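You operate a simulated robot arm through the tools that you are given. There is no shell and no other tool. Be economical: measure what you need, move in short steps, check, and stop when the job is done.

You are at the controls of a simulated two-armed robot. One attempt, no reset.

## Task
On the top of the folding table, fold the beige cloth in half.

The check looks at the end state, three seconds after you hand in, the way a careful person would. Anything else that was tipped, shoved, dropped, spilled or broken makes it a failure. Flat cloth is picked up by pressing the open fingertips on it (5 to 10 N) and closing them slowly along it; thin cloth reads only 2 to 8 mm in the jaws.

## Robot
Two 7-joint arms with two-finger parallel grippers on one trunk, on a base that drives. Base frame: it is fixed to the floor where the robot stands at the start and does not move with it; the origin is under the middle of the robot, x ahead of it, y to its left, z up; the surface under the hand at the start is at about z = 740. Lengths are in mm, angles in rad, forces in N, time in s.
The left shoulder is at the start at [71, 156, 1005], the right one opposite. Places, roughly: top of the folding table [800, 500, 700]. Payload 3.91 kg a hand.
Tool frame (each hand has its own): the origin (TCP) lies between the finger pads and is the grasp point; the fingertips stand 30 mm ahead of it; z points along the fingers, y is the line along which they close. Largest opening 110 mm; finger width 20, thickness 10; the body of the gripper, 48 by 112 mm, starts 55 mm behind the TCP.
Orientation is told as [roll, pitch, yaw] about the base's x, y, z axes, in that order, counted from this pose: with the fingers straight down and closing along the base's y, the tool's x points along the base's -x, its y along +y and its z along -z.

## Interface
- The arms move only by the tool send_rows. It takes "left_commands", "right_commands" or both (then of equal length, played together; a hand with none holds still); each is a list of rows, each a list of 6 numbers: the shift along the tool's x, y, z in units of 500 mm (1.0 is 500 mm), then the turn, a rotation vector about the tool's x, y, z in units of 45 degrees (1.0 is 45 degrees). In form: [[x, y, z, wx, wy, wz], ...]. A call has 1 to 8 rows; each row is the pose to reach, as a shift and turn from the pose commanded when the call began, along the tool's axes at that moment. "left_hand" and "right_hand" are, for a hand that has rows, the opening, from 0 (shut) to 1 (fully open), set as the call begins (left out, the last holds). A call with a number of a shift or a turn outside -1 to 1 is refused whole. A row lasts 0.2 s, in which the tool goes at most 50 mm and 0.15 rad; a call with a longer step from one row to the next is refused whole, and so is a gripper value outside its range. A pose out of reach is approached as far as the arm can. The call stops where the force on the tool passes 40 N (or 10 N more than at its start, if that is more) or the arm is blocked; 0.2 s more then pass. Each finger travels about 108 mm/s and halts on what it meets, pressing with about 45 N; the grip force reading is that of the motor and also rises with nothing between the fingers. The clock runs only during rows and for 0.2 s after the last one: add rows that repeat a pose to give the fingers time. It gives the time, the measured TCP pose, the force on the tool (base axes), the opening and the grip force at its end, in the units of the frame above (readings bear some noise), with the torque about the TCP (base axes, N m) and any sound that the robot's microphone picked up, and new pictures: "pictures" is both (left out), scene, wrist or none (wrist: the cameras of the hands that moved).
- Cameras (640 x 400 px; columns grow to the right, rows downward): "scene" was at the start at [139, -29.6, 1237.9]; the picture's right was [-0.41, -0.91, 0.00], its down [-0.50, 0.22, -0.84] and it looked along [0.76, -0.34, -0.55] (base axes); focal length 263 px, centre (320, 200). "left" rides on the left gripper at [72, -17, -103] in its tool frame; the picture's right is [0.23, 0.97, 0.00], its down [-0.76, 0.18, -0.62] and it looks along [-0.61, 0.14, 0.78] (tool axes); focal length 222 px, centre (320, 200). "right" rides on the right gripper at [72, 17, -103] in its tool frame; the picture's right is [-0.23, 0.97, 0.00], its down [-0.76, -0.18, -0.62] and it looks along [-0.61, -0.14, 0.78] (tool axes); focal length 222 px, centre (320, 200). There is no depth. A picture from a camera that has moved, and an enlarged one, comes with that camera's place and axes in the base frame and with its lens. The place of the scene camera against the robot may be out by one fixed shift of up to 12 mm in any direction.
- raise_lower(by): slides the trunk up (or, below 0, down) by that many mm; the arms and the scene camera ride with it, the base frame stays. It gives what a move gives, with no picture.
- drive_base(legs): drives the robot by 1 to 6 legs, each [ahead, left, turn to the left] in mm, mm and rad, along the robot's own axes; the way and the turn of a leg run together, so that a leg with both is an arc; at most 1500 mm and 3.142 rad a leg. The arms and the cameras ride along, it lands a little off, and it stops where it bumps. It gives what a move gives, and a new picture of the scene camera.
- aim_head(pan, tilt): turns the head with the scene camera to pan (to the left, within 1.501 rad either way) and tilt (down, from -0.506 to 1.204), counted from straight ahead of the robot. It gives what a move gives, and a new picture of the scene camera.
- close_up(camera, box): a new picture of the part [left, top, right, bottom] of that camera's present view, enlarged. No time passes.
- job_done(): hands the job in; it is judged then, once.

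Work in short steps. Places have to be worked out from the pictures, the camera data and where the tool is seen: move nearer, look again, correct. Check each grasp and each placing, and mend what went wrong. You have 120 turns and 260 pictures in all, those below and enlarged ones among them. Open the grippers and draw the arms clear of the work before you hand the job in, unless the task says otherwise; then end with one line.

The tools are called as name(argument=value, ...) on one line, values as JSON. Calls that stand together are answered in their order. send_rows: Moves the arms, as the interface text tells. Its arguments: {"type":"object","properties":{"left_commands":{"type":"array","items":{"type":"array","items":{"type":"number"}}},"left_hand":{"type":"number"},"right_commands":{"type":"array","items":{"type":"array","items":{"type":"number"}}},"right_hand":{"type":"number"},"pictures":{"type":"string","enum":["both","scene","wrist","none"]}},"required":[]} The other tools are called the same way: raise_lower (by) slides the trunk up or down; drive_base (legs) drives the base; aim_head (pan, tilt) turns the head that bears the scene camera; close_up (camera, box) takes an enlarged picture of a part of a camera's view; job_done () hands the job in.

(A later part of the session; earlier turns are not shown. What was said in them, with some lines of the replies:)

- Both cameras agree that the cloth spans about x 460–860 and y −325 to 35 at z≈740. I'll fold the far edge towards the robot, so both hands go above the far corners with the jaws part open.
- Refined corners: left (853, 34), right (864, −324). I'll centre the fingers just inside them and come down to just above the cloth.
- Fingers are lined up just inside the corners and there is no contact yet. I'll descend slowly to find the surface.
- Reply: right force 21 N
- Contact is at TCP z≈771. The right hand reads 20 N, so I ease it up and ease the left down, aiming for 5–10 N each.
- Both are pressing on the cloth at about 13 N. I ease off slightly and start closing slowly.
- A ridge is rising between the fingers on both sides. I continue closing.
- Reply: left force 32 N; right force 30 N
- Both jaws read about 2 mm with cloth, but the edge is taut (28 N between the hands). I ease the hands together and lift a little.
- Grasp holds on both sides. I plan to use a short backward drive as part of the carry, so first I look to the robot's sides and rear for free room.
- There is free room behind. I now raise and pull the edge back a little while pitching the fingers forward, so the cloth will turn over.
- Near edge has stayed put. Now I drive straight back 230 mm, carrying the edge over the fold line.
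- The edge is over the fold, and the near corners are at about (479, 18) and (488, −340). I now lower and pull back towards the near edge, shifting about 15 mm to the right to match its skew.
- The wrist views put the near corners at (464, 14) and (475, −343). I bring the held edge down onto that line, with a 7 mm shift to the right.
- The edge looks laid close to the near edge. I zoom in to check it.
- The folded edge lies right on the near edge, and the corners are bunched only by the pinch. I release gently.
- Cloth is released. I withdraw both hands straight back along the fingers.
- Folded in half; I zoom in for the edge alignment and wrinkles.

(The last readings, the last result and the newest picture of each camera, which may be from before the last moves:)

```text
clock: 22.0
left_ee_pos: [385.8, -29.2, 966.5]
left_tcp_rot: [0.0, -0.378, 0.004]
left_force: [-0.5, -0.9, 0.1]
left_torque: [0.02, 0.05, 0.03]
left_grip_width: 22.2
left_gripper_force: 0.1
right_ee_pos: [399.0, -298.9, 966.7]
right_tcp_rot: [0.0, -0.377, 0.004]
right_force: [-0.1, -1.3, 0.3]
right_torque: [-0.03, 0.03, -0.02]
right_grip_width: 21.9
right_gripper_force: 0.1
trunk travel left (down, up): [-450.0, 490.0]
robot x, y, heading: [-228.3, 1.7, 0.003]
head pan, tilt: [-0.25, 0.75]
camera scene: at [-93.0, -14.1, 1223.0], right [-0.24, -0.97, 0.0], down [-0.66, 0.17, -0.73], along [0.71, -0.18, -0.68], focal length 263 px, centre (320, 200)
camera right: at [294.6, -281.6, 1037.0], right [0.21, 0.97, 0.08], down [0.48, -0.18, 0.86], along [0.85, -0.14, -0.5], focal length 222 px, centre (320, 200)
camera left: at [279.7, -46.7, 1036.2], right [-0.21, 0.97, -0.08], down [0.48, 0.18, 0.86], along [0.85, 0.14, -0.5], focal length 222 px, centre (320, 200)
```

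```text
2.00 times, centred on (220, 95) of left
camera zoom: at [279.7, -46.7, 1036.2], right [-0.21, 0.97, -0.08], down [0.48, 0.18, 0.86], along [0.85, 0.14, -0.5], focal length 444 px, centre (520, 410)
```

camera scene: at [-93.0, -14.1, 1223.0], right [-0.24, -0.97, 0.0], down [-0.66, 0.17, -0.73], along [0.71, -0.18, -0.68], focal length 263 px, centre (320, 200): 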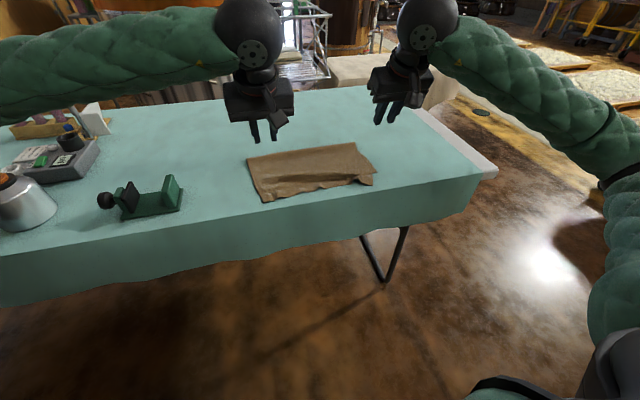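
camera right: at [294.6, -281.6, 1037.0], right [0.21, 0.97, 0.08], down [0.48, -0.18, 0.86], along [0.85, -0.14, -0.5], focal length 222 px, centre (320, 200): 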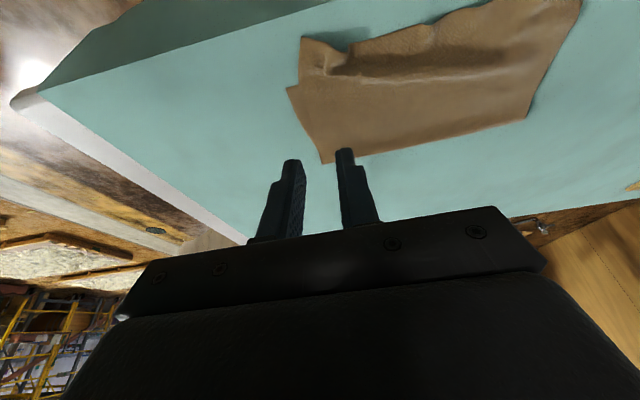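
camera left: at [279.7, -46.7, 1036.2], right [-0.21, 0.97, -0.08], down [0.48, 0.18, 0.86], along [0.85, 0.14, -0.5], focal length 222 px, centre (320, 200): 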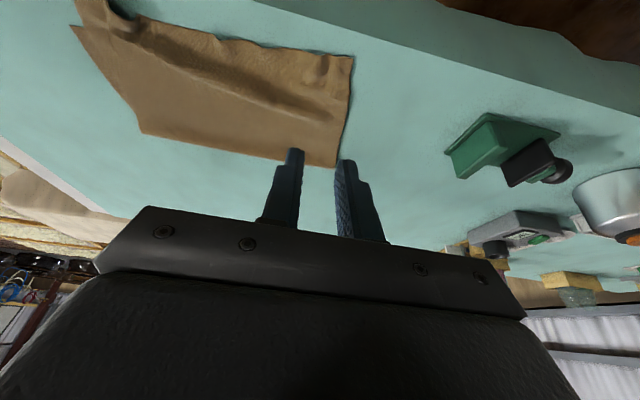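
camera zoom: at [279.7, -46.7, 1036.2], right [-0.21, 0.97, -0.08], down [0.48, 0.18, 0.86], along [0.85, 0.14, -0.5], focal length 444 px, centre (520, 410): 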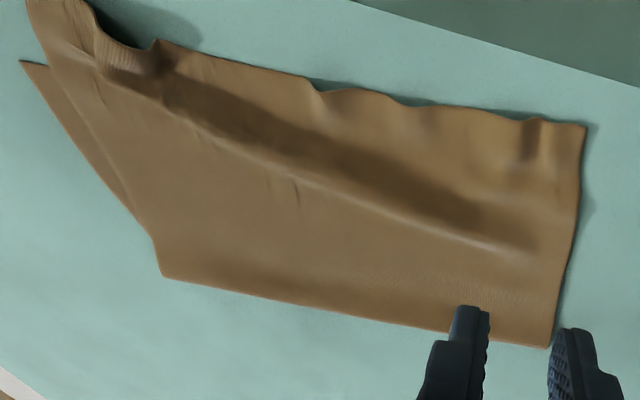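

The fold is made, but the top edge was dragged 45–60 mm past the bottom edge on release, at about (421, 0) and (416, −303). I'll regrasp that overhanging single layer and set it back, so first I move above it with the hands vertical.

send_rows(left_commands=[[0.007, 0, 0.069, 0, 0.096, 0], [0.013, 0, 0.138, 0, 0.192, 0], [0.02, 0, 0.206, 0, 0.289, 0], [0.027, 0, 0.275, 0, 0.385, 0], [0.033, 0, 0.344, 0, 0.481, 0], [0.033, 0, 0.344, 0, 0.481, 0]], right_commands=[[0.013, 0.01, 0.066, 0, 0.096, 0], [0.026, 0.019, 0.132, 0, 0.192, 0], [0.039, 0.029, 0.199, 0, 0.289, 0], [0.052, 0.038, 0.265, 0, 0.385, 0], [0.065, 0.048, 0.331, 0, 0.481, 0], [0.065, 0.048, 0.331, 0, 0.481, 0]], left_hand=0.27, right_hand=0.27)

```text
clock: 23.4
left_ee_pos: [435.2, -29.1, 799.5]
left_tcp_rot: [-0.001, -0.001, 0.003]
left_force: [0.9, -0.3, 0.4]
left_torque: [-0.01, 0.02, -0.01]
left_grip_width: 29.6
left_gripper_force: 0.1
right_ee_pos: [427.3, -275.4, 800.1]
right_tcp_rot: [-0.001, -0.001, 0.004]
right_force: [0.3, 0.2, 0.8]
right_torque: [-0.02, 0.01, 0.01]
right_grip_width: 29.8
right_gripper_force: 0.0
trunk travel left (down, up): [-450.0, 490.0]
robot x, y, heading: [-229.6, 1.6, 0.01]
head pan, tilt: [-0.25, 0.75]
camera scene: at [-93.8, -13.8, 1223.2], right [-0.24, -0.97, 0.0], down [-0.66, 0.17, -0.73], along [0.71, -0.18, -0.68], focal length 263 px, centre (320, 200)
camera right: at [355.2, -258.3, 905.5], right [0.22, 0.97, 0.0], down [0.76, -0.17, 0.62], along [0.61, -0.14, -0.78], focal length 222 px, centre (320, 200)
camera left: at [361.9, -46.5, 904.1], right [-0.23, 0.97, 0.0], down [0.76, 0.18, 0.62], along [0.61, 0.14, -0.78], focal length 222 px, centre (320, 200)
```

scene: 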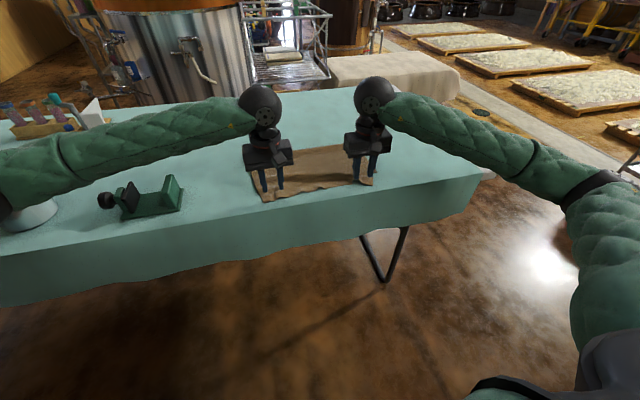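
right: 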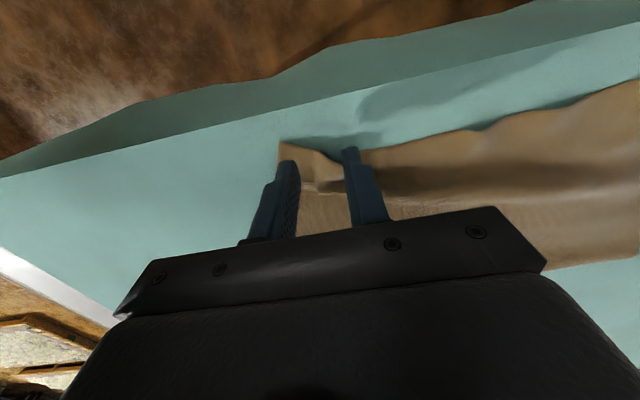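
left: 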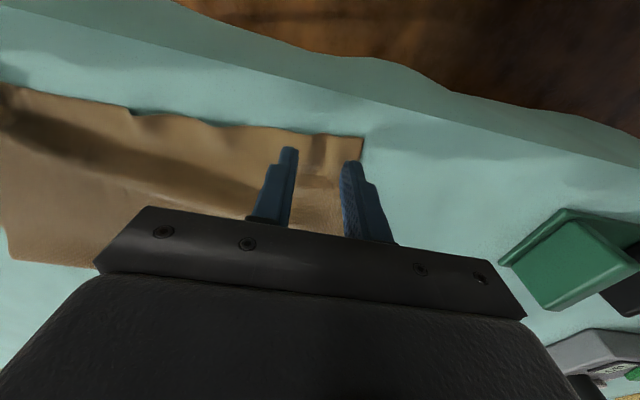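

The left fingers straddle a crease well inside the edge. On the right the edge runs back to about x 447, so I shift that hand +25 mm in x and −8 mm in y and lower both to just above the cloth.

send_rows(left_commands=[[0, 0, 0, 0, 0, 0], [0, 0, 0.02, 0, 0, 0], [0, 0, 0.04, 0, 0, 0], [0, 0, 0.053, 0, 0, 0], [0, 0, 0.053, 0, 0, 0]], right_commands=[[-0.05, -0.016, 0, 0, 0, 0], [-0.05, -0.016, 0.02, 0, 0, 0], [-0.05, -0.016, 0.04, 0, 0, 0], [-0.05, -0.016, 0.053, 0, 0, 0], [-0.05, -0.016, 0.053, 0, 0, 0]], pictures="wrist")

```text
clock: 24.6
left_ee_pos: [437.0, -30.0, 775.2]
left_tcp_rot: [0.0, 0.001, 0.003]
left_force: [-1.0, 0.5, 0.7]
left_torque: [0.01, 0.01, 0.0]
left_grip_width: 29.8
left_gripper_force: 0.0
right_ee_pos: [454.7, -281.7, 774.5]
right_tcp_rot: [0.001, 0.0, 0.005]
right_force: [-0.1, -0.7, 0.3]
right_torque: [0.01, 0.01, 0.01]
right_grip_width: 29.7
right_gripper_force: 0.1
trunk travel left (down, up): [-450.0, 490.0]
robot x, y, heading: [-230.6, 0.8, -0.001]
head pan, tilt: [-0.25, 0.75]
camera right: at [382.2, -265.3, 879.0], right [0.22, 0.97, 0.0], down [0.76, -0.17, 0.62], along [0.61, -0.14, -0.78], focal length 222 px, centre (320, 200)
camera left: at [362.4, -47.3, 878.9], right [-0.23, 0.97, 0.0], down [0.76, 0.18, 0.62], along [0.61, 0.14, -0.78], focal length 222 px, centre (320, 200)
```

right: 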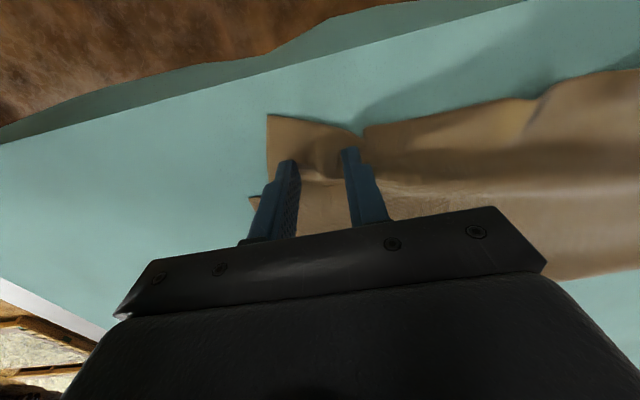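
left: 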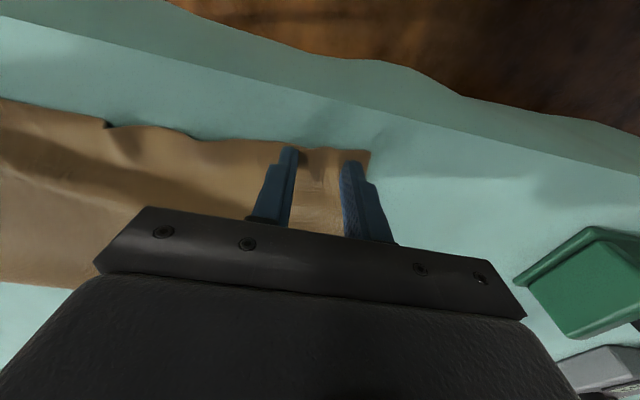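

Both pairs of fingers are over the single overhanging layer. Next I press down gently.

send_rows(left_commands=[[0, 0, 0.003, 0, 0, 0], [0, 0, 0.005, 0, 0, 0], [0, 0, 0.007, 0, 0, 0], [0, 0, 0.007, 0, 0, 0]], right_commands=[[0, 0, 0.003, 0, 0, 0], [0, 0, 0.005, 0, 0, 0], [0, 0, 0.007, 0, 0, 0], [0, 0, 0.007, 0, 0, 0]], pictures="none")

```text
clock: 25.6
left_ee_pos: [434.9, -31.0, 771.2]
left_tcp_rot: [-0.002, -0.003, 0.002]
left_force: [2.3, -3.8, 8.6]
left_torque: [-0.11, -0.05, -0.01]
left_grip_width: 29.6
left_gripper_force: 0.0
right_ee_pos: [455.0, -281.8, 772.2]
right_tcp_rot: [-0.001, -0.002, 0.003]
right_force: [-1.2, 0.0, 2.5]
right_torque: [0.06, 0.02, 0.0]
right_grip_width: 29.7
right_gripper_force: 0.0
trunk travel left (down, up): [-450.0, 490.0]
robot x, y, heading: [-229.8, -2.3, 0.008]
head pan, tilt: [-0.25, 0.75]
```

Left is at 9 N and right at 2.5 N. I press the right down 1 mm more and close slowly in stages.

send_rows(left_commands=[[0, 0, 0, 0, 0, 0], [0, 0, 0, 0, 0, 0]], right_commands=[[0, 0, 0.002, 0, 0, 0], [0, 0, 0.002, 0, 0, 0]], left_hand=0.2, right_hand=0.2, pictures="none")

send_rows(left_commands=[[0, 0, 0, 0, 0, 0], [0, 0, 0, 0, 0, 0]], right_commands=[[0, 0, 0, 0, 0, 0], [0, 0, 0, 0, 0, 0]], left_hand=0.11, right_hand=0.11, pictures="none")

send_rows(left_commands=[[0, 0, 0, 0, 0, 0], [0, 0, 0, 0, 0, 0], [0, 0, 0, 0, 0, 0]], right_commands=[[0, 0, 0, 0, 0, 0], [0, 0, 0, 0, 0, 0], [0, 0, 0, 0, 0, 0]], left_hand=0, right_hand=0, pictures="wrist")

```text
clock: 26.2
left_ee_pos: [435.5, -29.2, 771.2]
left_tcp_rot: [0.001, -0.002, 0.003]
left_force: [2.2, -0.9, 11.7]
left_torque: [-0.03, -0.04, 0.01]
left_grip_width: 21.9
left_gripper_force: 0.0
right_ee_pos: [455.5, -281.8, 771.6]
right_tcp_rot: [0.003, -0.002, 0.002]
right_force: [2.7, -1.5, 9.7]
right_torque: [0.1, -0.07, -0.06]
right_grip_width: 21.5
right_gripper_force: 0.0
trunk travel left (down, up): [-450.0, 490.0]
robot x, y, heading: [-228.7, -1.1, 0.006]
head pan, tilt: [-0.25, 0.75]
```

```text
clock: 26.8
left_ee_pos: [434.5, -29.1, 771.5]
left_tcp_rot: [0.0, -0.003, 0.003]
left_force: [0.8, 1.9, 12.8]
left_torque: [0.07, 0.0, -0.01]
left_grip_width: 10.2
left_gripper_force: 0.1
right_ee_pos: [454.2, -281.7, 771.4]
right_tcp_rot: [0.0, -0.002, 0.003]
right_force: [-0.1, -1.3, 9.1]
right_torque: [0.07, 0.07, 0.02]
right_grip_width: 11.1
right_gripper_force: 0.1
trunk travel left (down, up): [-450.0, 490.0]
robot x, y, heading: [-228.9, -3.3, 0.001]
head pan, tilt: [-0.25, 0.75]
```

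```text
clock: 27.6
left_ee_pos: [433.1, -29.2, 770.9]
left_tcp_rot: [0.0, -0.003, 0.002]
left_force: [-0.4, -0.3, 11.5]
left_torque: [0.02, -0.02, -0.07]
left_grip_width: 2.3
left_gripper_force: 41.9
right_ee_pos: [454.3, -281.1, 771.9]
right_tcp_rot: [0.001, -0.001, 0.003]
right_force: [-0.2, 5.4, 11.6]
right_torque: [0.2, -0.02, 0.03]
right_grip_width: 1.6
right_gripper_force: 42.1
trunk travel left (down, up): [-450.0, 490.0]
robot x, y, heading: [-234.2, -1.5, 0.006]
head pan, tilt: [-0.25, 0.75]
camera right: at [381.9, -264.8, 876.1], right [0.22, 0.97, 0.0], down [0.76, -0.17, 0.62], along [0.61, -0.14, -0.78], focal length 222 px, centre (320, 200)
camera left: at [360.9, -46.0, 874.9], right [-0.23, 0.97, 0.0], down [0.76, 0.18, 0.62], along [0.61, 0.14, -0.78], focal length 222 px, centre (320, 200)
```

right: 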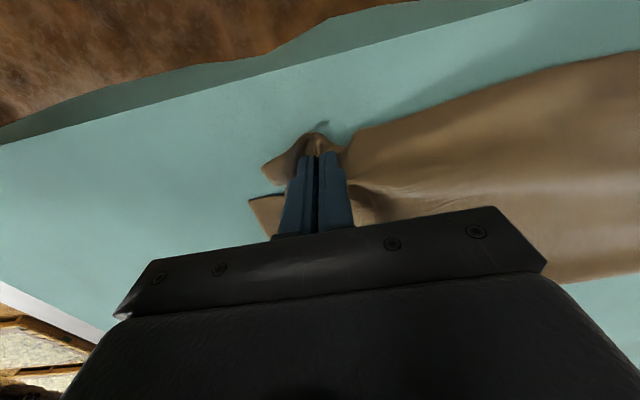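
left: 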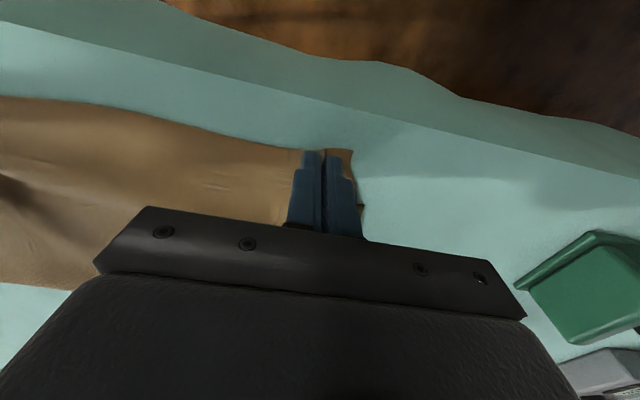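

Both corners are gripped. I lift the top layer up and over past the fold line, so I can re-lay it with the fold further out.

send_rows(left_commands=[[-0.04, 0.003, -0.05, 0, 0, 0], [-0.09, 0.006, -0.1, 0, 0, 0], [-0.15, 0.009, -0.16, 0, 0, 0], [-0.2, 0.011, -0.21, 0, 0, 0], [-0.254, 0.014, -0.26, 0, 0, 0], [-0.254, 0.014, -0.26, 0, 0, 0]], right_commands=[[-0.04, -0.003, -0.05, 0, 0, 0], [-0.09, -0.006, -0.1, 0, 0, 0], [-0.14, -0.009, -0.16, 0, 0, 0], [-0.19, -0.013, -0.21, 0, 0, 0], [-0.234, -0.016, -0.26, 0, 0, 0], [-0.234, -0.016, -0.26, 0, 0, 0]])

```text
clock: 29.0
left_ee_pos: [563.0, -23.1, 902.9]
left_tcp_rot: [-0.002, 0.002, 0.003]
left_force: [-0.3, -11.2, 0.6]
left_torque: [-0.36, 0.0, -0.2]
left_grip_width: 2.3
left_gripper_force: 42.5
right_ee_pos: [571.5, -290.5, 899.9]
right_tcp_rot: [-0.001, 0.0, 0.003]
right_force: [0.4, 11.8, 0.6]
right_torque: [0.34, -0.02, 0.06]
right_grip_width: 1.7
right_gripper_force: 41.8
trunk travel left (down, up): [-450.0, 490.0]
robot x, y, heading: [-229.3, -2.0, 0.004]
head pan, tilt: [-0.25, 0.75]
camera scene: at [-92.9, -13.8, 1223.0], right [-0.24, -0.97, 0.0], down [-0.66, 0.17, -0.73], along [0.71, -0.18, -0.68], focal length 263 px, centre (320, 200)
camera right: at [498.8, -274.1, 1005.4], right [0.22, 0.97, 0.0], down [0.76, -0.17, 0.62], along [0.61, -0.14, -0.78], focal length 222 px, centre (320, 200)
camera left: at [490.6, -39.5, 1006.1], right [-0.23, 0.97, 0.0], down [0.76, 0.18, 0.62], along [0.61, 0.14, -0.78], focal length 222 px, centre (320, 200)
```

scene: 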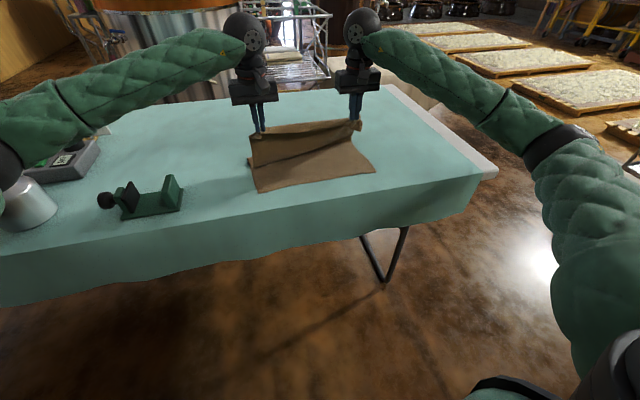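
right: 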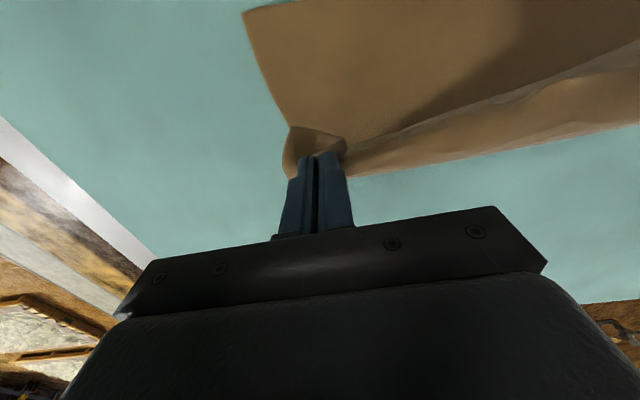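
left: 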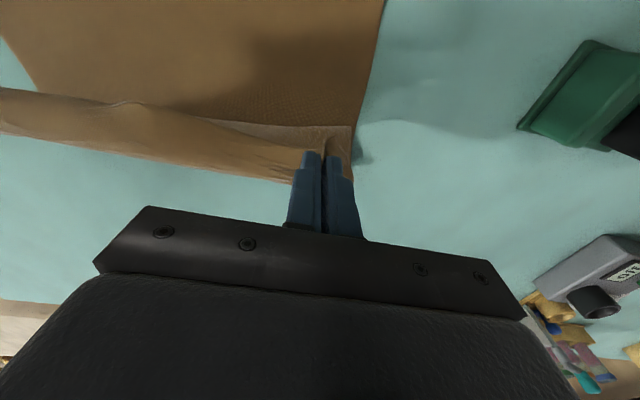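

Held taut (11 N), so I ease the spread slightly and carry on to just past the desired fold line, raising to peel the old crease.

send_rows(left_commands=[[-0.06, 0.002, -0.02, 0, 0, 0], [-0.12, 0.003, -0.04, 0, 0, 0], [-0.19, 0.004, -0.06, 0, 0, 0], [-0.255, 0.004, -0.07, 0, 0, 0], [-0.255, 0.004, -0.07, 0, 0, 0]], right_commands=[[-0.06, 0.004, -0.02, 0, 0, 0], [-0.12, 0.008, -0.04, 0, 0, 0], [-0.19, 0.01, -0.06, 0, 0, 0], [-0.255, 0.01, -0.07, 0, 0, 0], [-0.255, 0.01, -0.07, 0, 0, 0]])

```text
clock: 30.2
left_ee_pos: [689.4, -17.1, 937.2]
left_tcp_rot: [0.0, -0.003, 0.004]
left_force: [0.0, -8.7, 0.0]
left_torque: [-0.3, 0.0, -0.18]
left_grip_width: 2.1
left_gripper_force: 41.8
right_ee_pos: [697.6, -282.9, 935.8]
right_tcp_rot: [0.0, 0.0, 0.003]
right_force: [0.1, 9.1, -0.4]
right_torque: [0.34, -0.01, 0.08]
right_grip_width: 1.6
right_gripper_force: 41.8
trunk travel left (down, up): [-450.0, 490.0]
robot x, y, heading: [-230.7, -2.6, 0.004]
head pan, tilt: [-0.25, 0.75]
camera scene: at [-93.2, -13.8, 1223.1], right [-0.24, -0.97, 0.0], down [-0.66, 0.17, -0.73], along [0.71, -0.18, -0.68], focal length 263 px, centre (320, 200)
camera right: at [624.9, -266.4, 1039.0], right [0.22, 0.97, 0.0], down [0.76, -0.17, 0.62], along [0.61, -0.14, -0.78], focal length 222 px, centre (320, 200)
camera left: at [616.7, -33.5, 1040.6], right [-0.23, 0.97, 0.0], down [0.76, 0.18, 0.62], along [0.61, 0.14, -0.78], focal length 222 px, centre (320, 200)
```

scene: 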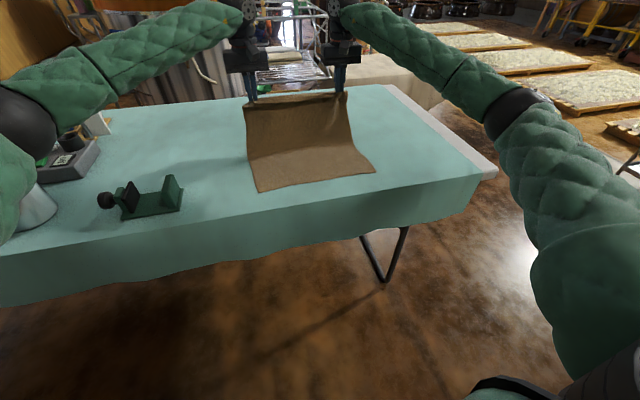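
right: 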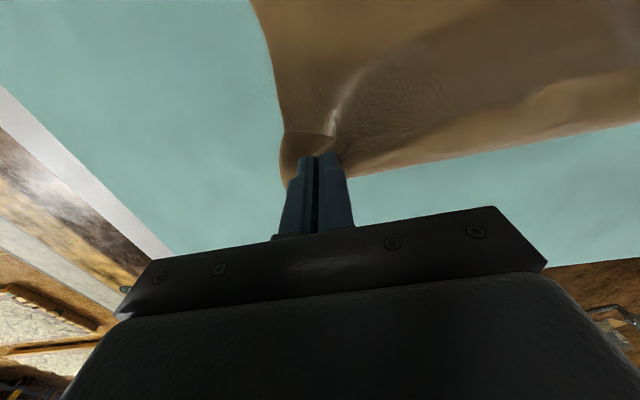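
left: 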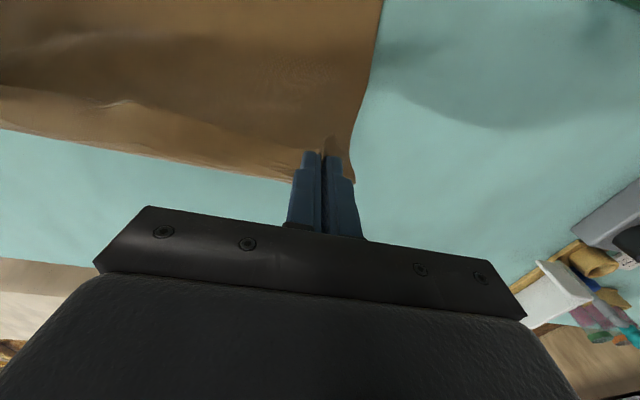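

The cloth is unrolled cleanly and the near edge is unmoved. Next I lay the edge back down towards the near edge in an arc, stopping about 20 mm above it.

send_rows(left_commands=[[0.075, 0, 0.03, 0, 0, 0], [0.155, 0, 0.08, 0, 0, 0], [0.238, 0, 0.134, 0, 0, 0], [0.3, 0, 0.187, 0, 0, 0], [0.36, 0, 0.24, 0, 0, 0], [0.418, 0, 0.294, 0, 0, 0], [0.418, 0, 0.294, 0, 0, 0]], right_commands=[[0.075, 0, 0.03, 0, 0, 0], [0.155, 0, 0.08, 0, 0, 0], [0.238, 0, 0.132, 0, 0, 0], [0.3, 0, 0.185, 0, 0, 0], [0.36, 0, 0.238, 0, 0, 0], [0.413, 0, 0.292, 0, 0, 0], [0.413, 0, 0.292, 0, 0, 0]])

```text
clock: 31.8
left_ee_pos: [483.5, -17.8, 791.7]
left_tcp_rot: [0.001, -0.001, 0.003]
left_force: [0.0, -11.5, 0.3]
left_torque: [-0.34, -0.03, -0.17]
left_grip_width: 2.0
left_gripper_force: 42.1
right_ee_pos: [494.8, -284.8, 790.9]
right_tcp_rot: [0.0, -0.002, 0.004]
right_force: [-0.2, 10.1, 0.5]
right_torque: [0.33, 0.04, 0.08]
right_grip_width: 1.8
right_gripper_force: 41.8
trunk travel left (down, up): [-450.0, 490.0]
robot x, y, heading: [-232.6, -0.3, 0.004]
head pan, tilt: [-0.25, 0.75]
camera scene: at [-93.1, -13.8, 1223.1], right [-0.24, -0.97, 0.0], down [-0.66, 0.17, -0.73], along [0.71, -0.18, -0.68], focal length 263 px, centre (320, 200)
camera right: at [421.0, -269.0, 895.2], right [0.22, 0.97, 0.0], down [0.76, -0.18, 0.62], along [0.61, -0.14, -0.78], focal length 222 px, centre (320, 200)
camera left: at [410.4, -34.8, 895.3], right [-0.23, 0.97, 0.0], down [0.76, 0.18, 0.62], along [0.61, 0.14, -0.78], focal length 222 px, centre (320, 200)
```

scene: 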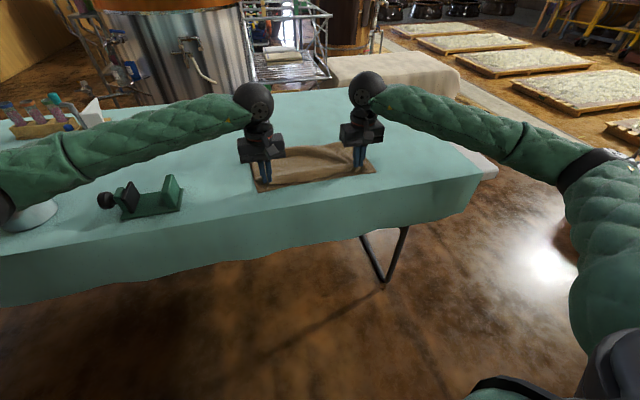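
right: 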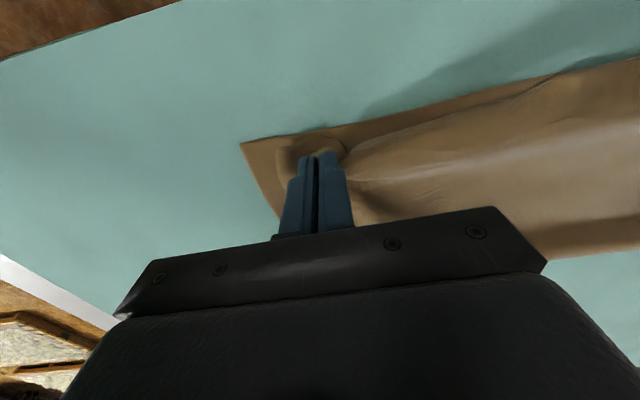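
left: 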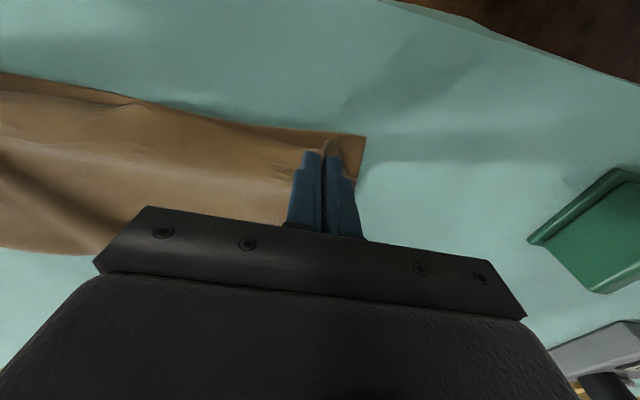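

Nearly exact. I lower onto the bottom layer (right hand 4 mm further back), aiming for light contact so that opening the fingers spreads the ridge flat.

send_rows(left_commands=[[0, 0, 0.01, 0, 0, 0], [0, 0, 0.02, 0, 0, 0], [0.002, 0, 0.03, 0, 0, 0], [0.002, 0, 0.036, 0, 0, 0], [0.002, 0, 0.036, 0, 0, 0]], right_commands=[[0.002, 0, 0.01, 0, 0, 0], [0.006, 0, 0.02, 0, 0, 0], [0.01, 0, 0.03, 0, 0, 0], [0.01, 0, 0.036, 0, 0, 0], [0.01, 0, 0.036, 0, 0, 0]], pictures="wrist")

```text
clock: 33.0
left_ee_pos: [479.7, -18.9, 772.8]
left_tcp_rot: [0.0, -0.001, 0.002]
left_force: [0.2, -9.4, 1.7]
left_torque: [-0.31, 0.0, -0.17]
left_grip_width: 2.1
left_gripper_force: 42.5
right_ee_pos: [486.5, -285.8, 772.2]
right_tcp_rot: [-0.002, -0.005, 0.003]
right_force: [7.7, 8.3, 19.2]
right_torque: [0.29, -0.23, 0.05]
right_grip_width: 1.7
right_gripper_force: 41.1
trunk travel left (down, up): [-450.0, 490.0]
robot x, y, heading: [-233.5, -1.7, 0.001]
head pan, tilt: [-0.25, 0.75]
camera right: at [415.3, -268.8, 877.7], right [0.22, 0.97, 0.0], down [0.76, -0.18, 0.63], along [0.61, -0.14, -0.78], focal length 222 px, centre (320, 200)
camera left: at [407.1, -35.7, 876.5], right [-0.23, 0.97, 0.0], down [0.76, 0.18, 0.62], along [0.61, 0.14, -0.78], focal length 222 px, centre (320, 200)
```

right: 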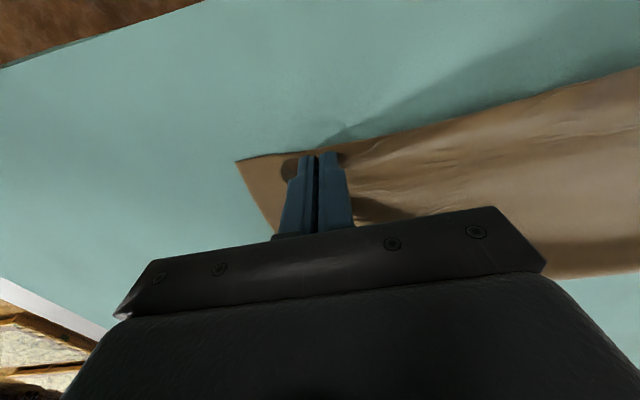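
left: 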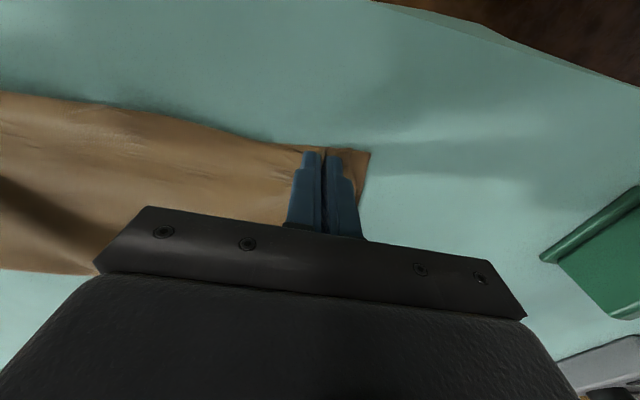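

Edges coincide. I ease the right pressure and open the fingers slowly to spread the pinched ridge.

send_rows(left_commands=[[0, 0, 0.001, 0, 0, 0], [0, 0, 0.001, 0, 0, 0]], right_commands=[[0, 0, -0.003, 0, 0, 0], [0, 0, -0.003, 0, 0, 0]], left_hand=0.1, right_hand=0.1, pictures="none")

send_rows(left_commands=[[0, 0, 0, 0, 0, 0], [0, 0, 0, 0, 0, 0]], right_commands=[[0, 0, 0, 0, 0, 0], [0, 0, 0, 0, 0, 0]], left_hand=0.3, right_hand=0.3, pictures="wrist")

```text
clock: 33.6
left_ee_pos: [479.0, -19.4, 772.5]
left_tcp_rot: [0.0, 0.0, 0.004]
left_force: [1.9, 4.1, 9.5]
left_torque: [0.14, -0.05, -0.01]
left_grip_width: 10.9
left_gripper_force: 0.3
right_ee_pos: [487.0, -286.2, 774.6]
right_tcp_rot: [0.001, -0.002, 0.003]
right_force: [2.8, -5.7, 12.5]
right_torque: [-0.03, -0.08, -0.06]
right_grip_width: 8.6
right_gripper_force: 0.1
trunk travel left (down, up): [-450.0, 490.0]
robot x, y, heading: [-229.6, 3.7, 0.004]
head pan, tilt: [-0.25, 0.75]
```

```text
clock: 34.2
left_ee_pos: [478.6, -18.8, 772.6]
left_tcp_rot: [-0.002, -0.001, 0.002]
left_force: [0.6, -1.3, 12.5]
left_torque: [-0.03, 0.01, 0.03]
left_grip_width: 30.3
left_gripper_force: 0.1
right_ee_pos: [486.3, -285.5, 773.7]
right_tcp_rot: [0.0, -0.003, 0.002]
right_force: [0.9, -4.8, 7.4]
right_torque: [0.03, 0.03, -0.01]
right_grip_width: 30.4
right_gripper_force: 0.0
trunk travel left (down, up): [-450.0, 490.0]
robot x, y, heading: [-231.0, -2.0, 0.005]
head pan, tilt: [-0.25, 0.75]
camera right: at [414.2, -269.4, 877.9], right [0.22, 0.97, 0.0], down [0.76, -0.18, 0.62], along [0.61, -0.14, -0.78], focal length 222 px, centre (320, 200)
camera left: at [406.3, -36.6, 875.8], right [-0.23, 0.97, 0.0], down [0.76, 0.18, 0.62], along [0.61, 0.14, -0.78], focal length 222 px, centre (320, 200)
```

right: 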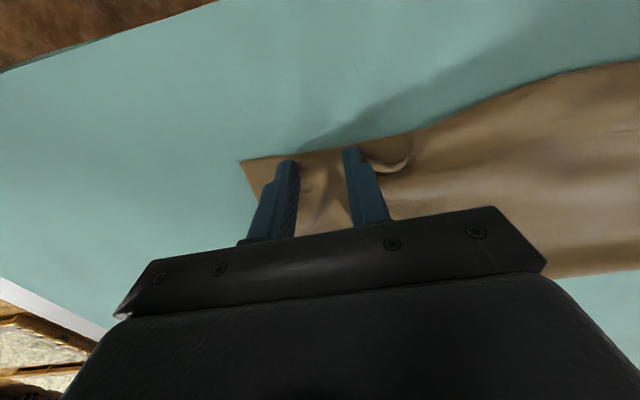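
left: 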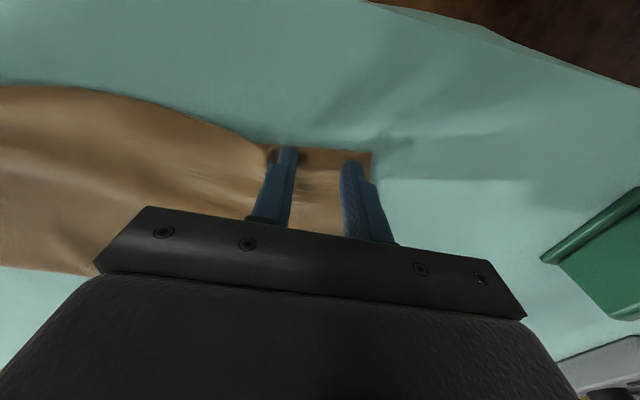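

The ridges spread flat at the corners. I retreat straight up, then look.

send_rows(left_commands=[[0, 0, -0.01, 0, 0, 0], [0, 0, -0.04, 0, 0, 0], [0, 0, -0.1, 0, 0, 0], [0, 0, -0.19, 0, 0, 0], [0.04, 0.05, -0.27, 0, 0, 0], [0.08, 0.12, -0.32, 0, 0, 0]], right_commands=[[0, 0, -0.01, 0, 0, 0], [0, 0, -0.04, 0, 0, 0], [0, 0, -0.1, 0, 0, 0], [0, 0, -0.19, 0, 0, 0], [0.04, -0.05, -0.27, 0, 0, 0], [0.08, -0.12, -0.32, 0, 0, 0]])

close_up(camera="scene", box=[230, 120, 400, 226])

```text
refused: row 5 steps farther than a row can; nothing moved
```

```text
3.76 times, centred on (315, 173) of scene
camera zoom: at [-94.3, -14.0, 1223.2], right [-0.24, -0.97, 0.0], down [-0.66, 0.17, -0.73], along [0.71, -0.18, -0.68], focal length 989 px, centre (339, 302)
```

zoom: 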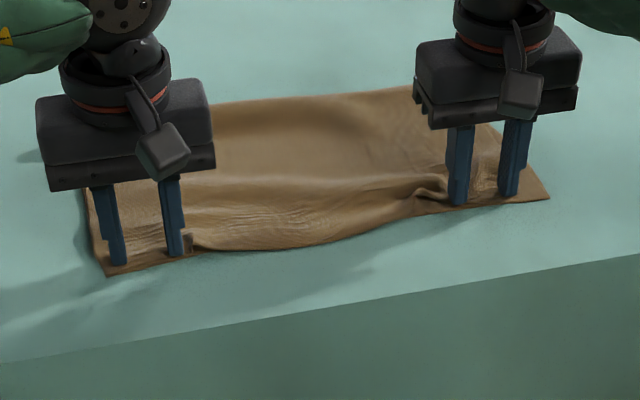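

The last call was refused because row 5 was too long a step. I repeat it with shorter steps.

send_rows(left_commands=[[0, 0, -0.01, 0, 0, 0], [0, 0, -0.04, 0, 0, 0], [0, 0, -0.1, 0, 0, 0], [0, 0, -0.17, 0, 0, 0], [0.03, 0.03, -0.24, 0, 0, 0], [0.06, 0.07, -0.3, 0, 0, 0], [0.08, 0.12, -0.34, 0, 0, 0]], right_commands=[[0, 0, -0.01, 0, 0, 0], [0, 0, -0.04, 0, 0, 0], [0, 0, -0.1, 0, 0, 0], [0, 0, -0.17, 0, 0, 0], [0.03, -0.03, -0.24, 0, 0, 0], [0.06, -0.07, -0.3, 0, 0, 0], [0.08, -0.12, -0.34, 0, 0, 0]])

close_up(camera="scene", box=[230, 120, 400, 226])

```text
clock: 35.8
left_ee_pos: [439.1, 41.6, 940.8]
left_tcp_rot: [-0.001, -0.001, 0.003]
left_force: [-0.3, 0.0, -0.4]
left_torque: [0.03, 0.0, 0.01]
left_grip_width: 33.0
left_gripper_force: 0.2
right_ee_pos: [444.8, -344.2, 942.9]
right_tcp_rot: [-0.002, -0.002, 0.005]
right_force: [-0.3, 0.4, -0.1]
right_torque: [0.01, 0.01, -0.01]
right_grip_width: 33.2
right_gripper_force: 0.2
trunk travel left (down, up): [-450.0, 490.0]
robot x, y, heading: [-232.8, -1.4, 0.003]
head pan, tilt: [-0.25, 0.75]
camera scene: at [-93.8, -13.6, 1223.1], right [-0.24, -0.97, 0.0], down [-0.66, 0.17, -0.73], along [0.71, -0.18, -0.68], focal length 263 px, centre (320, 200)
camera right: at [372.7, -328.4, 1047.4], right [0.22, 0.97, 0.0], down [0.76, -0.17, 0.62], along [0.61, -0.14, -0.78], focal length 222 px, centre (320, 200)
camera left: at [365.8, 23.2, 1045.6], right [-0.23, 0.97, 0.0], down [0.76, 0.18, 0.62], along [0.61, 0.14, -0.78], focal length 222 px, centre (320, 200)
```

scene: 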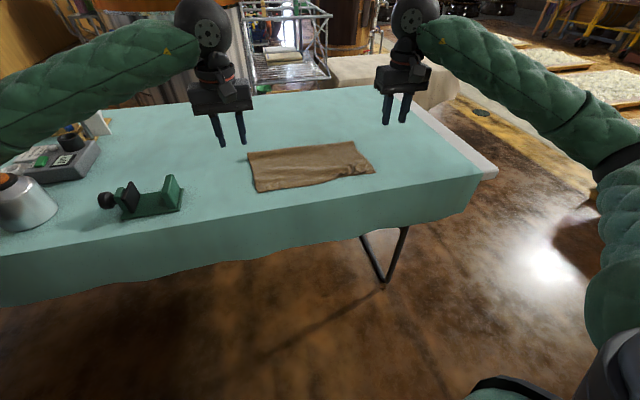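
right: 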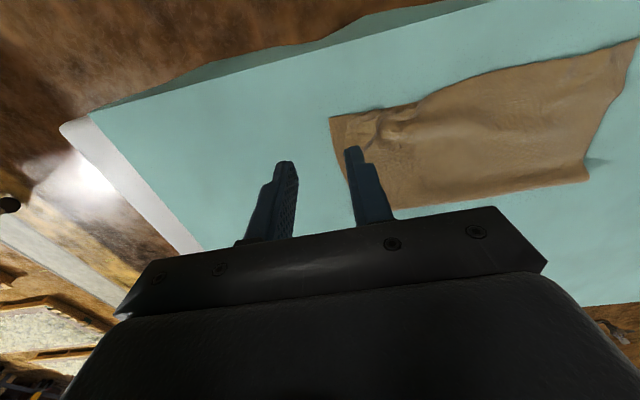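
left: 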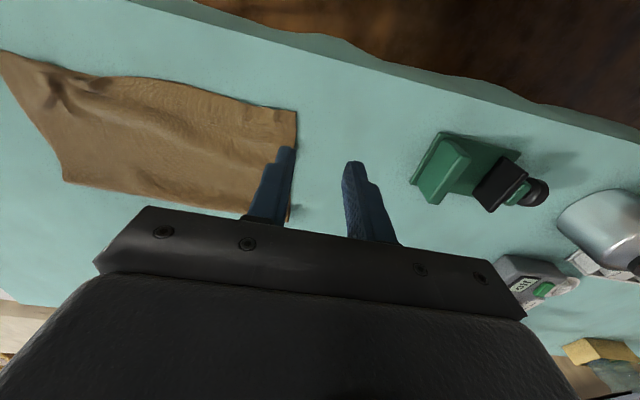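

```text
3.76 times, centred on (315, 173) of scene
camera zoom: at [-93.8, -13.6, 1223.1], right [-0.24, -0.97, 0.0], down [-0.66, 0.17, -0.73], along [0.71, -0.18, -0.68], focal length 989 px, centre (339, 302)
```

zoom: 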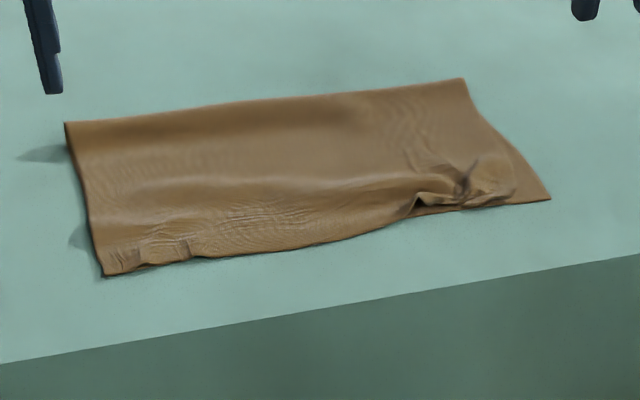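

Much better aligned. I check the right corner and the left edge closely.

close_up(camera="right", box=[310, 30, 640, 230])

close_up(camera="left", box=[0, 30, 330, 230])

```text
1.94 times, centred on (475, 130) of right
camera zoom: at [372.7, -328.4, 1047.4], right [0.22, 0.97, 0.0], down [0.76, -0.17, 0.62], along [0.61, -0.14, -0.78], focal length 431 px, centre (19, 336)
```

zoom: 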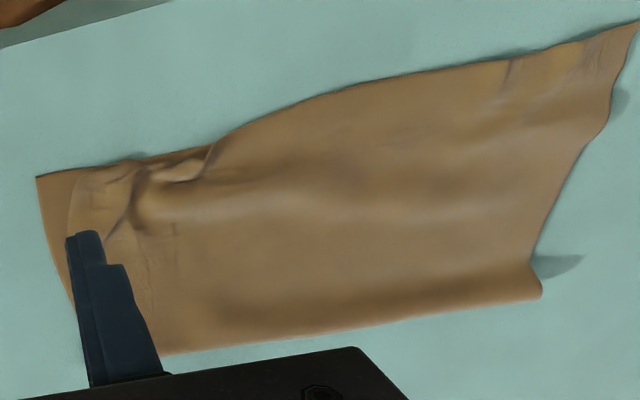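

```text
1.94 times, centred on (165, 130) of left
camera zoom: at [365.8, 23.2, 1045.6], right [-0.23, 0.97, 0.0], down [0.76, 0.18, 0.62], along [0.61, 0.14, -0.78], focal length 431 px, centre (621, 336)
```

zoom: 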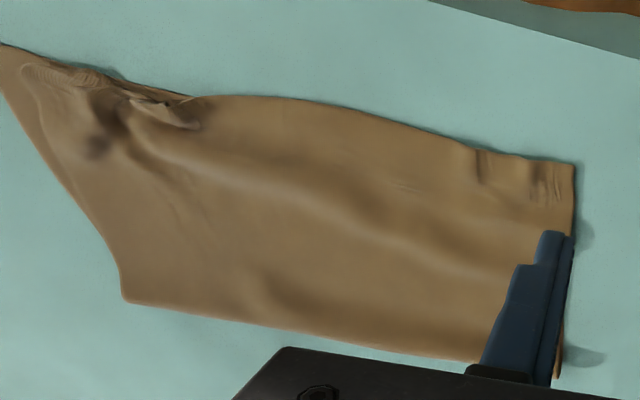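

Left corner coincides. The right top corner is about 26 mm short sideways because of a wrinkle, so I'll smooth it with the closed right fingertips pressed lightly and drawn outward. First I come down above it.

send_rows(right_commands=[[-0.03, 0.03, -0.0, 0, 0, 0], [-0.06, 0.06, 0.04, 0, 0, 0], [-0.09, 0.094, 0.12, 0, 0, 0], [-0.09, 0.094, 0.2, 0, 0, 0], [-0.09, 0.094, 0.27, 0, 0, 0], [-0.09, 0.094, 0.325, 0, 0, 0], [-0.09, 0.094, 0.325, 0, 0, 0]], right_hand=0, pictures="wrist")

```text
clock: 37.4
left_ee_pos: [439.5, 40.3, 941.1]
left_tcp_rot: [0.0, -0.002, 0.005]
left_force: [-0.3, 1.0, 0.2]
left_torque: [-0.03, 0.0, -0.02]
left_grip_width: 33.0
left_gripper_force: 0.0
right_ee_pos: [493.1, -301.5, 778.8]
right_tcp_rot: [-0.002, 0.0, 0.002]
right_force: [0.5, 0.8, 0.2]
right_torque: [-0.01, -0.02, -0.02]
right_grip_width: 0.0
right_gripper_force: 37.5
trunk travel left (down, up): [-450.0, 490.0]
robot x, y, heading: [-232.7, 0.2, 0.008]
head pan, tilt: [-0.25, 0.75]
camera right: at [420.7, -284.4, 884.0], right [0.22, 0.97, 0.0], down [0.76, -0.17, 0.62], along [0.61, -0.14, -0.78], focal length 222 px, centre (320, 200)
```

right: 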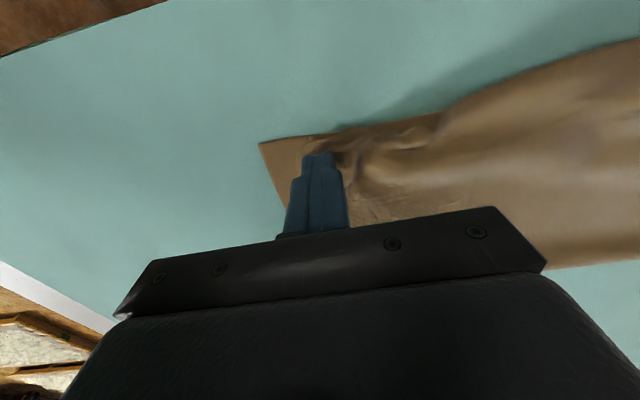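

Fingertips sit on the top layer's corner. I press lightly and read the force.

send_rows(right_commands=[[0, 0, 0.005, 0, 0, 0], [0, 0, 0.009, 0, 0, 0], [0, 0, 0.011, 0, 0, 0], [0, 0, 0.011, 0, 0, 0]], pictures="none")

```text
clock: 38.4
left_ee_pos: [440.8, 38.9, 941.6]
left_tcp_rot: [-0.001, 0.0, 0.004]
left_force: [-0.6, -0.1, 0.9]
left_torque: [0.01, -0.01, 0.01]
left_grip_width: 33.1
left_gripper_force: 0.1
right_ee_pos: [492.6, -299.8, 775.1]
right_tcp_rot: [0.0, -0.002, 0.003]
right_force: [0.4, -0.8, 0.6]
right_torque: [-0.01, -0.03, -0.03]
right_grip_width: 0.0
right_gripper_force: 37.6
trunk travel left (down, up): [-450.0, 490.0]
robot x, y, heading: [-232.9, -1.3, 0.004]
head pan, tilt: [-0.25, 0.75]
```

Almost in contact. I go 1.5 mm lower and draw outward 26 mm slowly.

send_rows(right_commands=[[0, 0, 0.003, 0, 0, 0], [0, -0.006, 0.004, 0, 0, 0], [0, -0.018, 0.004, 0, 0, 0], [0, -0.03, 0.004, 0, 0, 0], [0, -0.042, 0.004, 0, 0, 0], [0, -0.054, 0.004, 0, 0, 0], [0, -0.054, 0.004, 0, 0, 0]], pictures="wrist")

```text
clock: 40.0
left_ee_pos: [439.1, 39.8, 942.0]
left_tcp_rot: [0.0, -0.001, 0.003]
left_force: [0.3, 0.5, 0.2]
left_torque: [0.0, 0.03, 0.0]
left_grip_width: 32.9
left_gripper_force: 0.1
right_ee_pos: [492.0, -326.8, 772.9]
right_tcp_rot: [0.0, 0.001, 0.002]
right_force: [0.5, 4.0, 6.6]
right_torque: [0.16, 0.07, -0.02]
right_grip_width: 0.0
right_gripper_force: 37.5
trunk travel left (down, up): [-450.0, 490.0]
robot x, y, heading: [-233.4, -1.3, 0.001]
head pan, tilt: [-0.25, 0.75]
camera right: at [419.8, -309.5, 877.3], right [0.22, 0.97, 0.0], down [0.76, -0.17, 0.62], along [0.61, -0.14, -0.78], focal length 222 px, centre (320, 200)
```

right: 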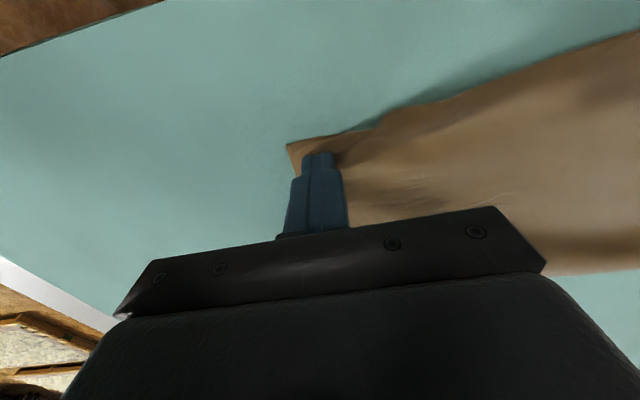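

The wrinkle is drawn out and the bottom corner hardly moved. I lift straight off and draw clear.

send_rows(right_commands=[[0, 0, -0.01, 0, 0, 0], [0, 0, -0.05, 0, 0, 0], [0, 0, -0.12, 0, 0, 0], [0, -0.03, -0.19, 0, 0, 0], [0, -0.08, -0.26, 0, 0, 0], [0.03, -0.14, -0.32, 0, 0, 0], [0.06, -0.2, -0.36, 0, 0, 0]], right_hand=0, pictures="both")

close_up(camera="scene", box=[230, 120, 400, 226])

close_up(camera="right", box=[310, 0, 640, 200])

```text
clock: 41.6
left_ee_pos: [438.6, 40.2, 942.3]
left_tcp_rot: [0.001, -0.002, 0.005]
left_force: [0.5, 1.1, 0.1]
left_torque: [-0.02, 0.01, -0.02]
left_grip_width: 33.1
left_gripper_force: 0.1
right_ee_pos: [462.0, -425.0, 951.5]
right_tcp_rot: [0.0, -0.002, 0.005]
right_force: [-0.3, 0.3, -0.6]
right_torque: [-0.02, 0.02, 0.0]
right_grip_width: 0.0
right_gripper_force: 37.9
trunk travel left (down, up): [-450.0, 490.0]
robot x, y, heading: [-230.3, -1.6, 0.01]
head pan, tilt: [-0.25, 0.75]
camera scene: at [-93.4, -14.0, 1223.1], right [-0.24, -0.97, 0.0], down [-0.66, 0.17, -0.73], along [0.71, -0.18, -0.68], focal length 263 px, centre (320, 200)
camera right: at [389.2, -408.9, 1055.5], right [0.22, 0.97, 0.0], down [0.76, -0.17, 0.62], along [0.61, -0.14, -0.78], focal length 222 px, centre (320, 200)
```

scene: 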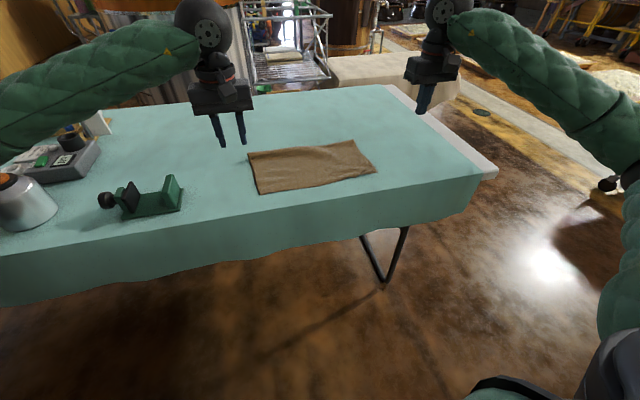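
right: 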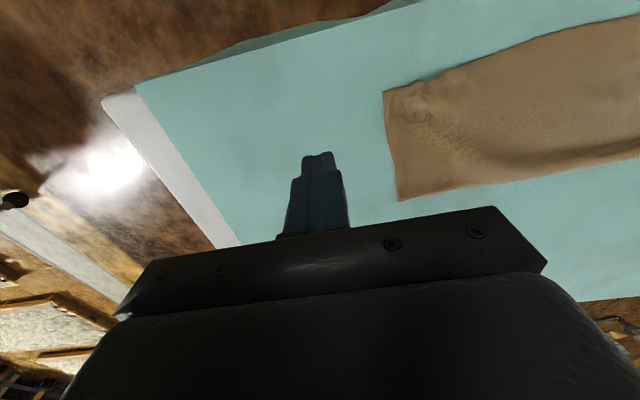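

```text
3.76 times, centred on (315, 173) of scene
camera zoom: at [-93.4, -14.0, 1223.1], right [-0.24, -0.97, 0.0], down [-0.66, 0.17, -0.73], along [0.71, -0.18, -0.68], focal length 989 px, centre (339, 302)
```

zoom: 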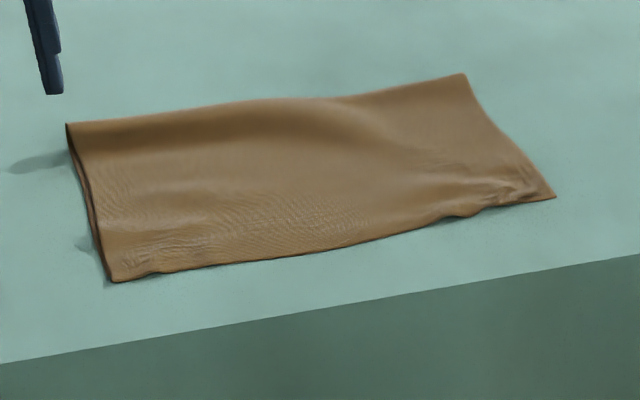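

```text
1.94 times, centred on (475, 100) of right
camera zoom: at [389.2, -408.9, 1055.5], right [0.22, 0.97, 0.0], down [0.76, -0.17, 0.62], along [0.61, -0.14, -0.78], focal length 431 px, centre (19, 394)
```

zoom: 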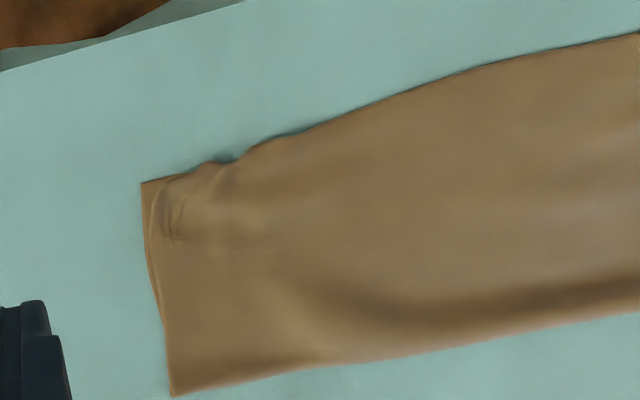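

All four corners now coincide and the cloth lies neatly in half. I open both grippers and draw the arms up and clear.

send_rows(left_commands=[[0, 0, -0.04, 0, 0, 0], [0, 0.02, -0.1, 0, 0, 0], [0, 0.04, -0.16, 0, 0, 0], [0, 0.06, -0.2, 0, 0, 0]], right_commands=[[0, 0, -0.04, 0, 0, 0], [0, 0, -0.1, 0, 0, 0], [0, 0, -0.16, 0, 0, 0], [0, 0, -0.2, 0, 0, 0]], left_hand=1, right_hand=1, pictures="scene")

```text
clock: 42.6
left_ee_pos: [438.8, 69.7, 1040.6]
left_tcp_rot: [0.001, -0.003, 0.005]
left_force: [0.1, 0.9, -0.5]
left_torque: [0.03, 0.02, -0.02]
left_grip_width: 110.1
left_gripper_force: 0.2
right_ee_pos: [463.1, -427.2, 1053.8]
right_tcp_rot: [-0.001, 0.0, 0.004]
right_force: [0.7, -0.2, -0.3]
right_torque: [-0.01, 0.01, 0.01]
right_grip_width: 110.0
right_gripper_force: 0.0
trunk travel left (down, up): [-450.0, 490.0]
robot x, y, heading: [-227.8, 1.9, 0.002]
head pan, tilt: [-0.25, 0.75]
camera scene: at [-93.3, -13.3, 1223.0], right [-0.24, -0.97, 0.0], down [-0.66, 0.17, -0.73], along [0.71, -0.18, -0.68], focal length 263 px, centre (320, 200)
```

scene: 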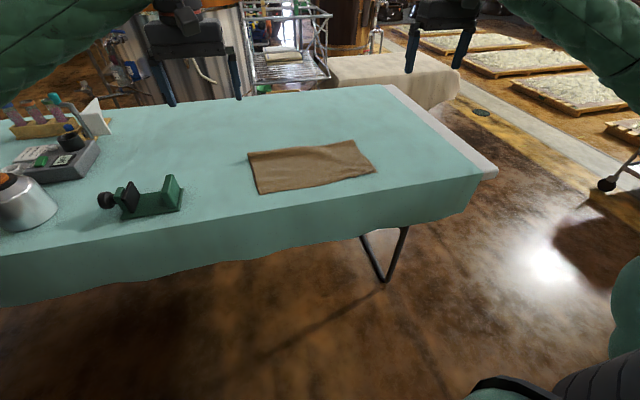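

The arms are clear, the cloth is folded in half, and nothing else on the table has moved, so I hand in.

job_done()

```text
The job is handed in.
```

The beige cloth is folded in half on the folding table with its edges and corners lined up, apart from slight creasing at one corner; the grippers are open, the arms are clear, and nothing else in view was disturbed.
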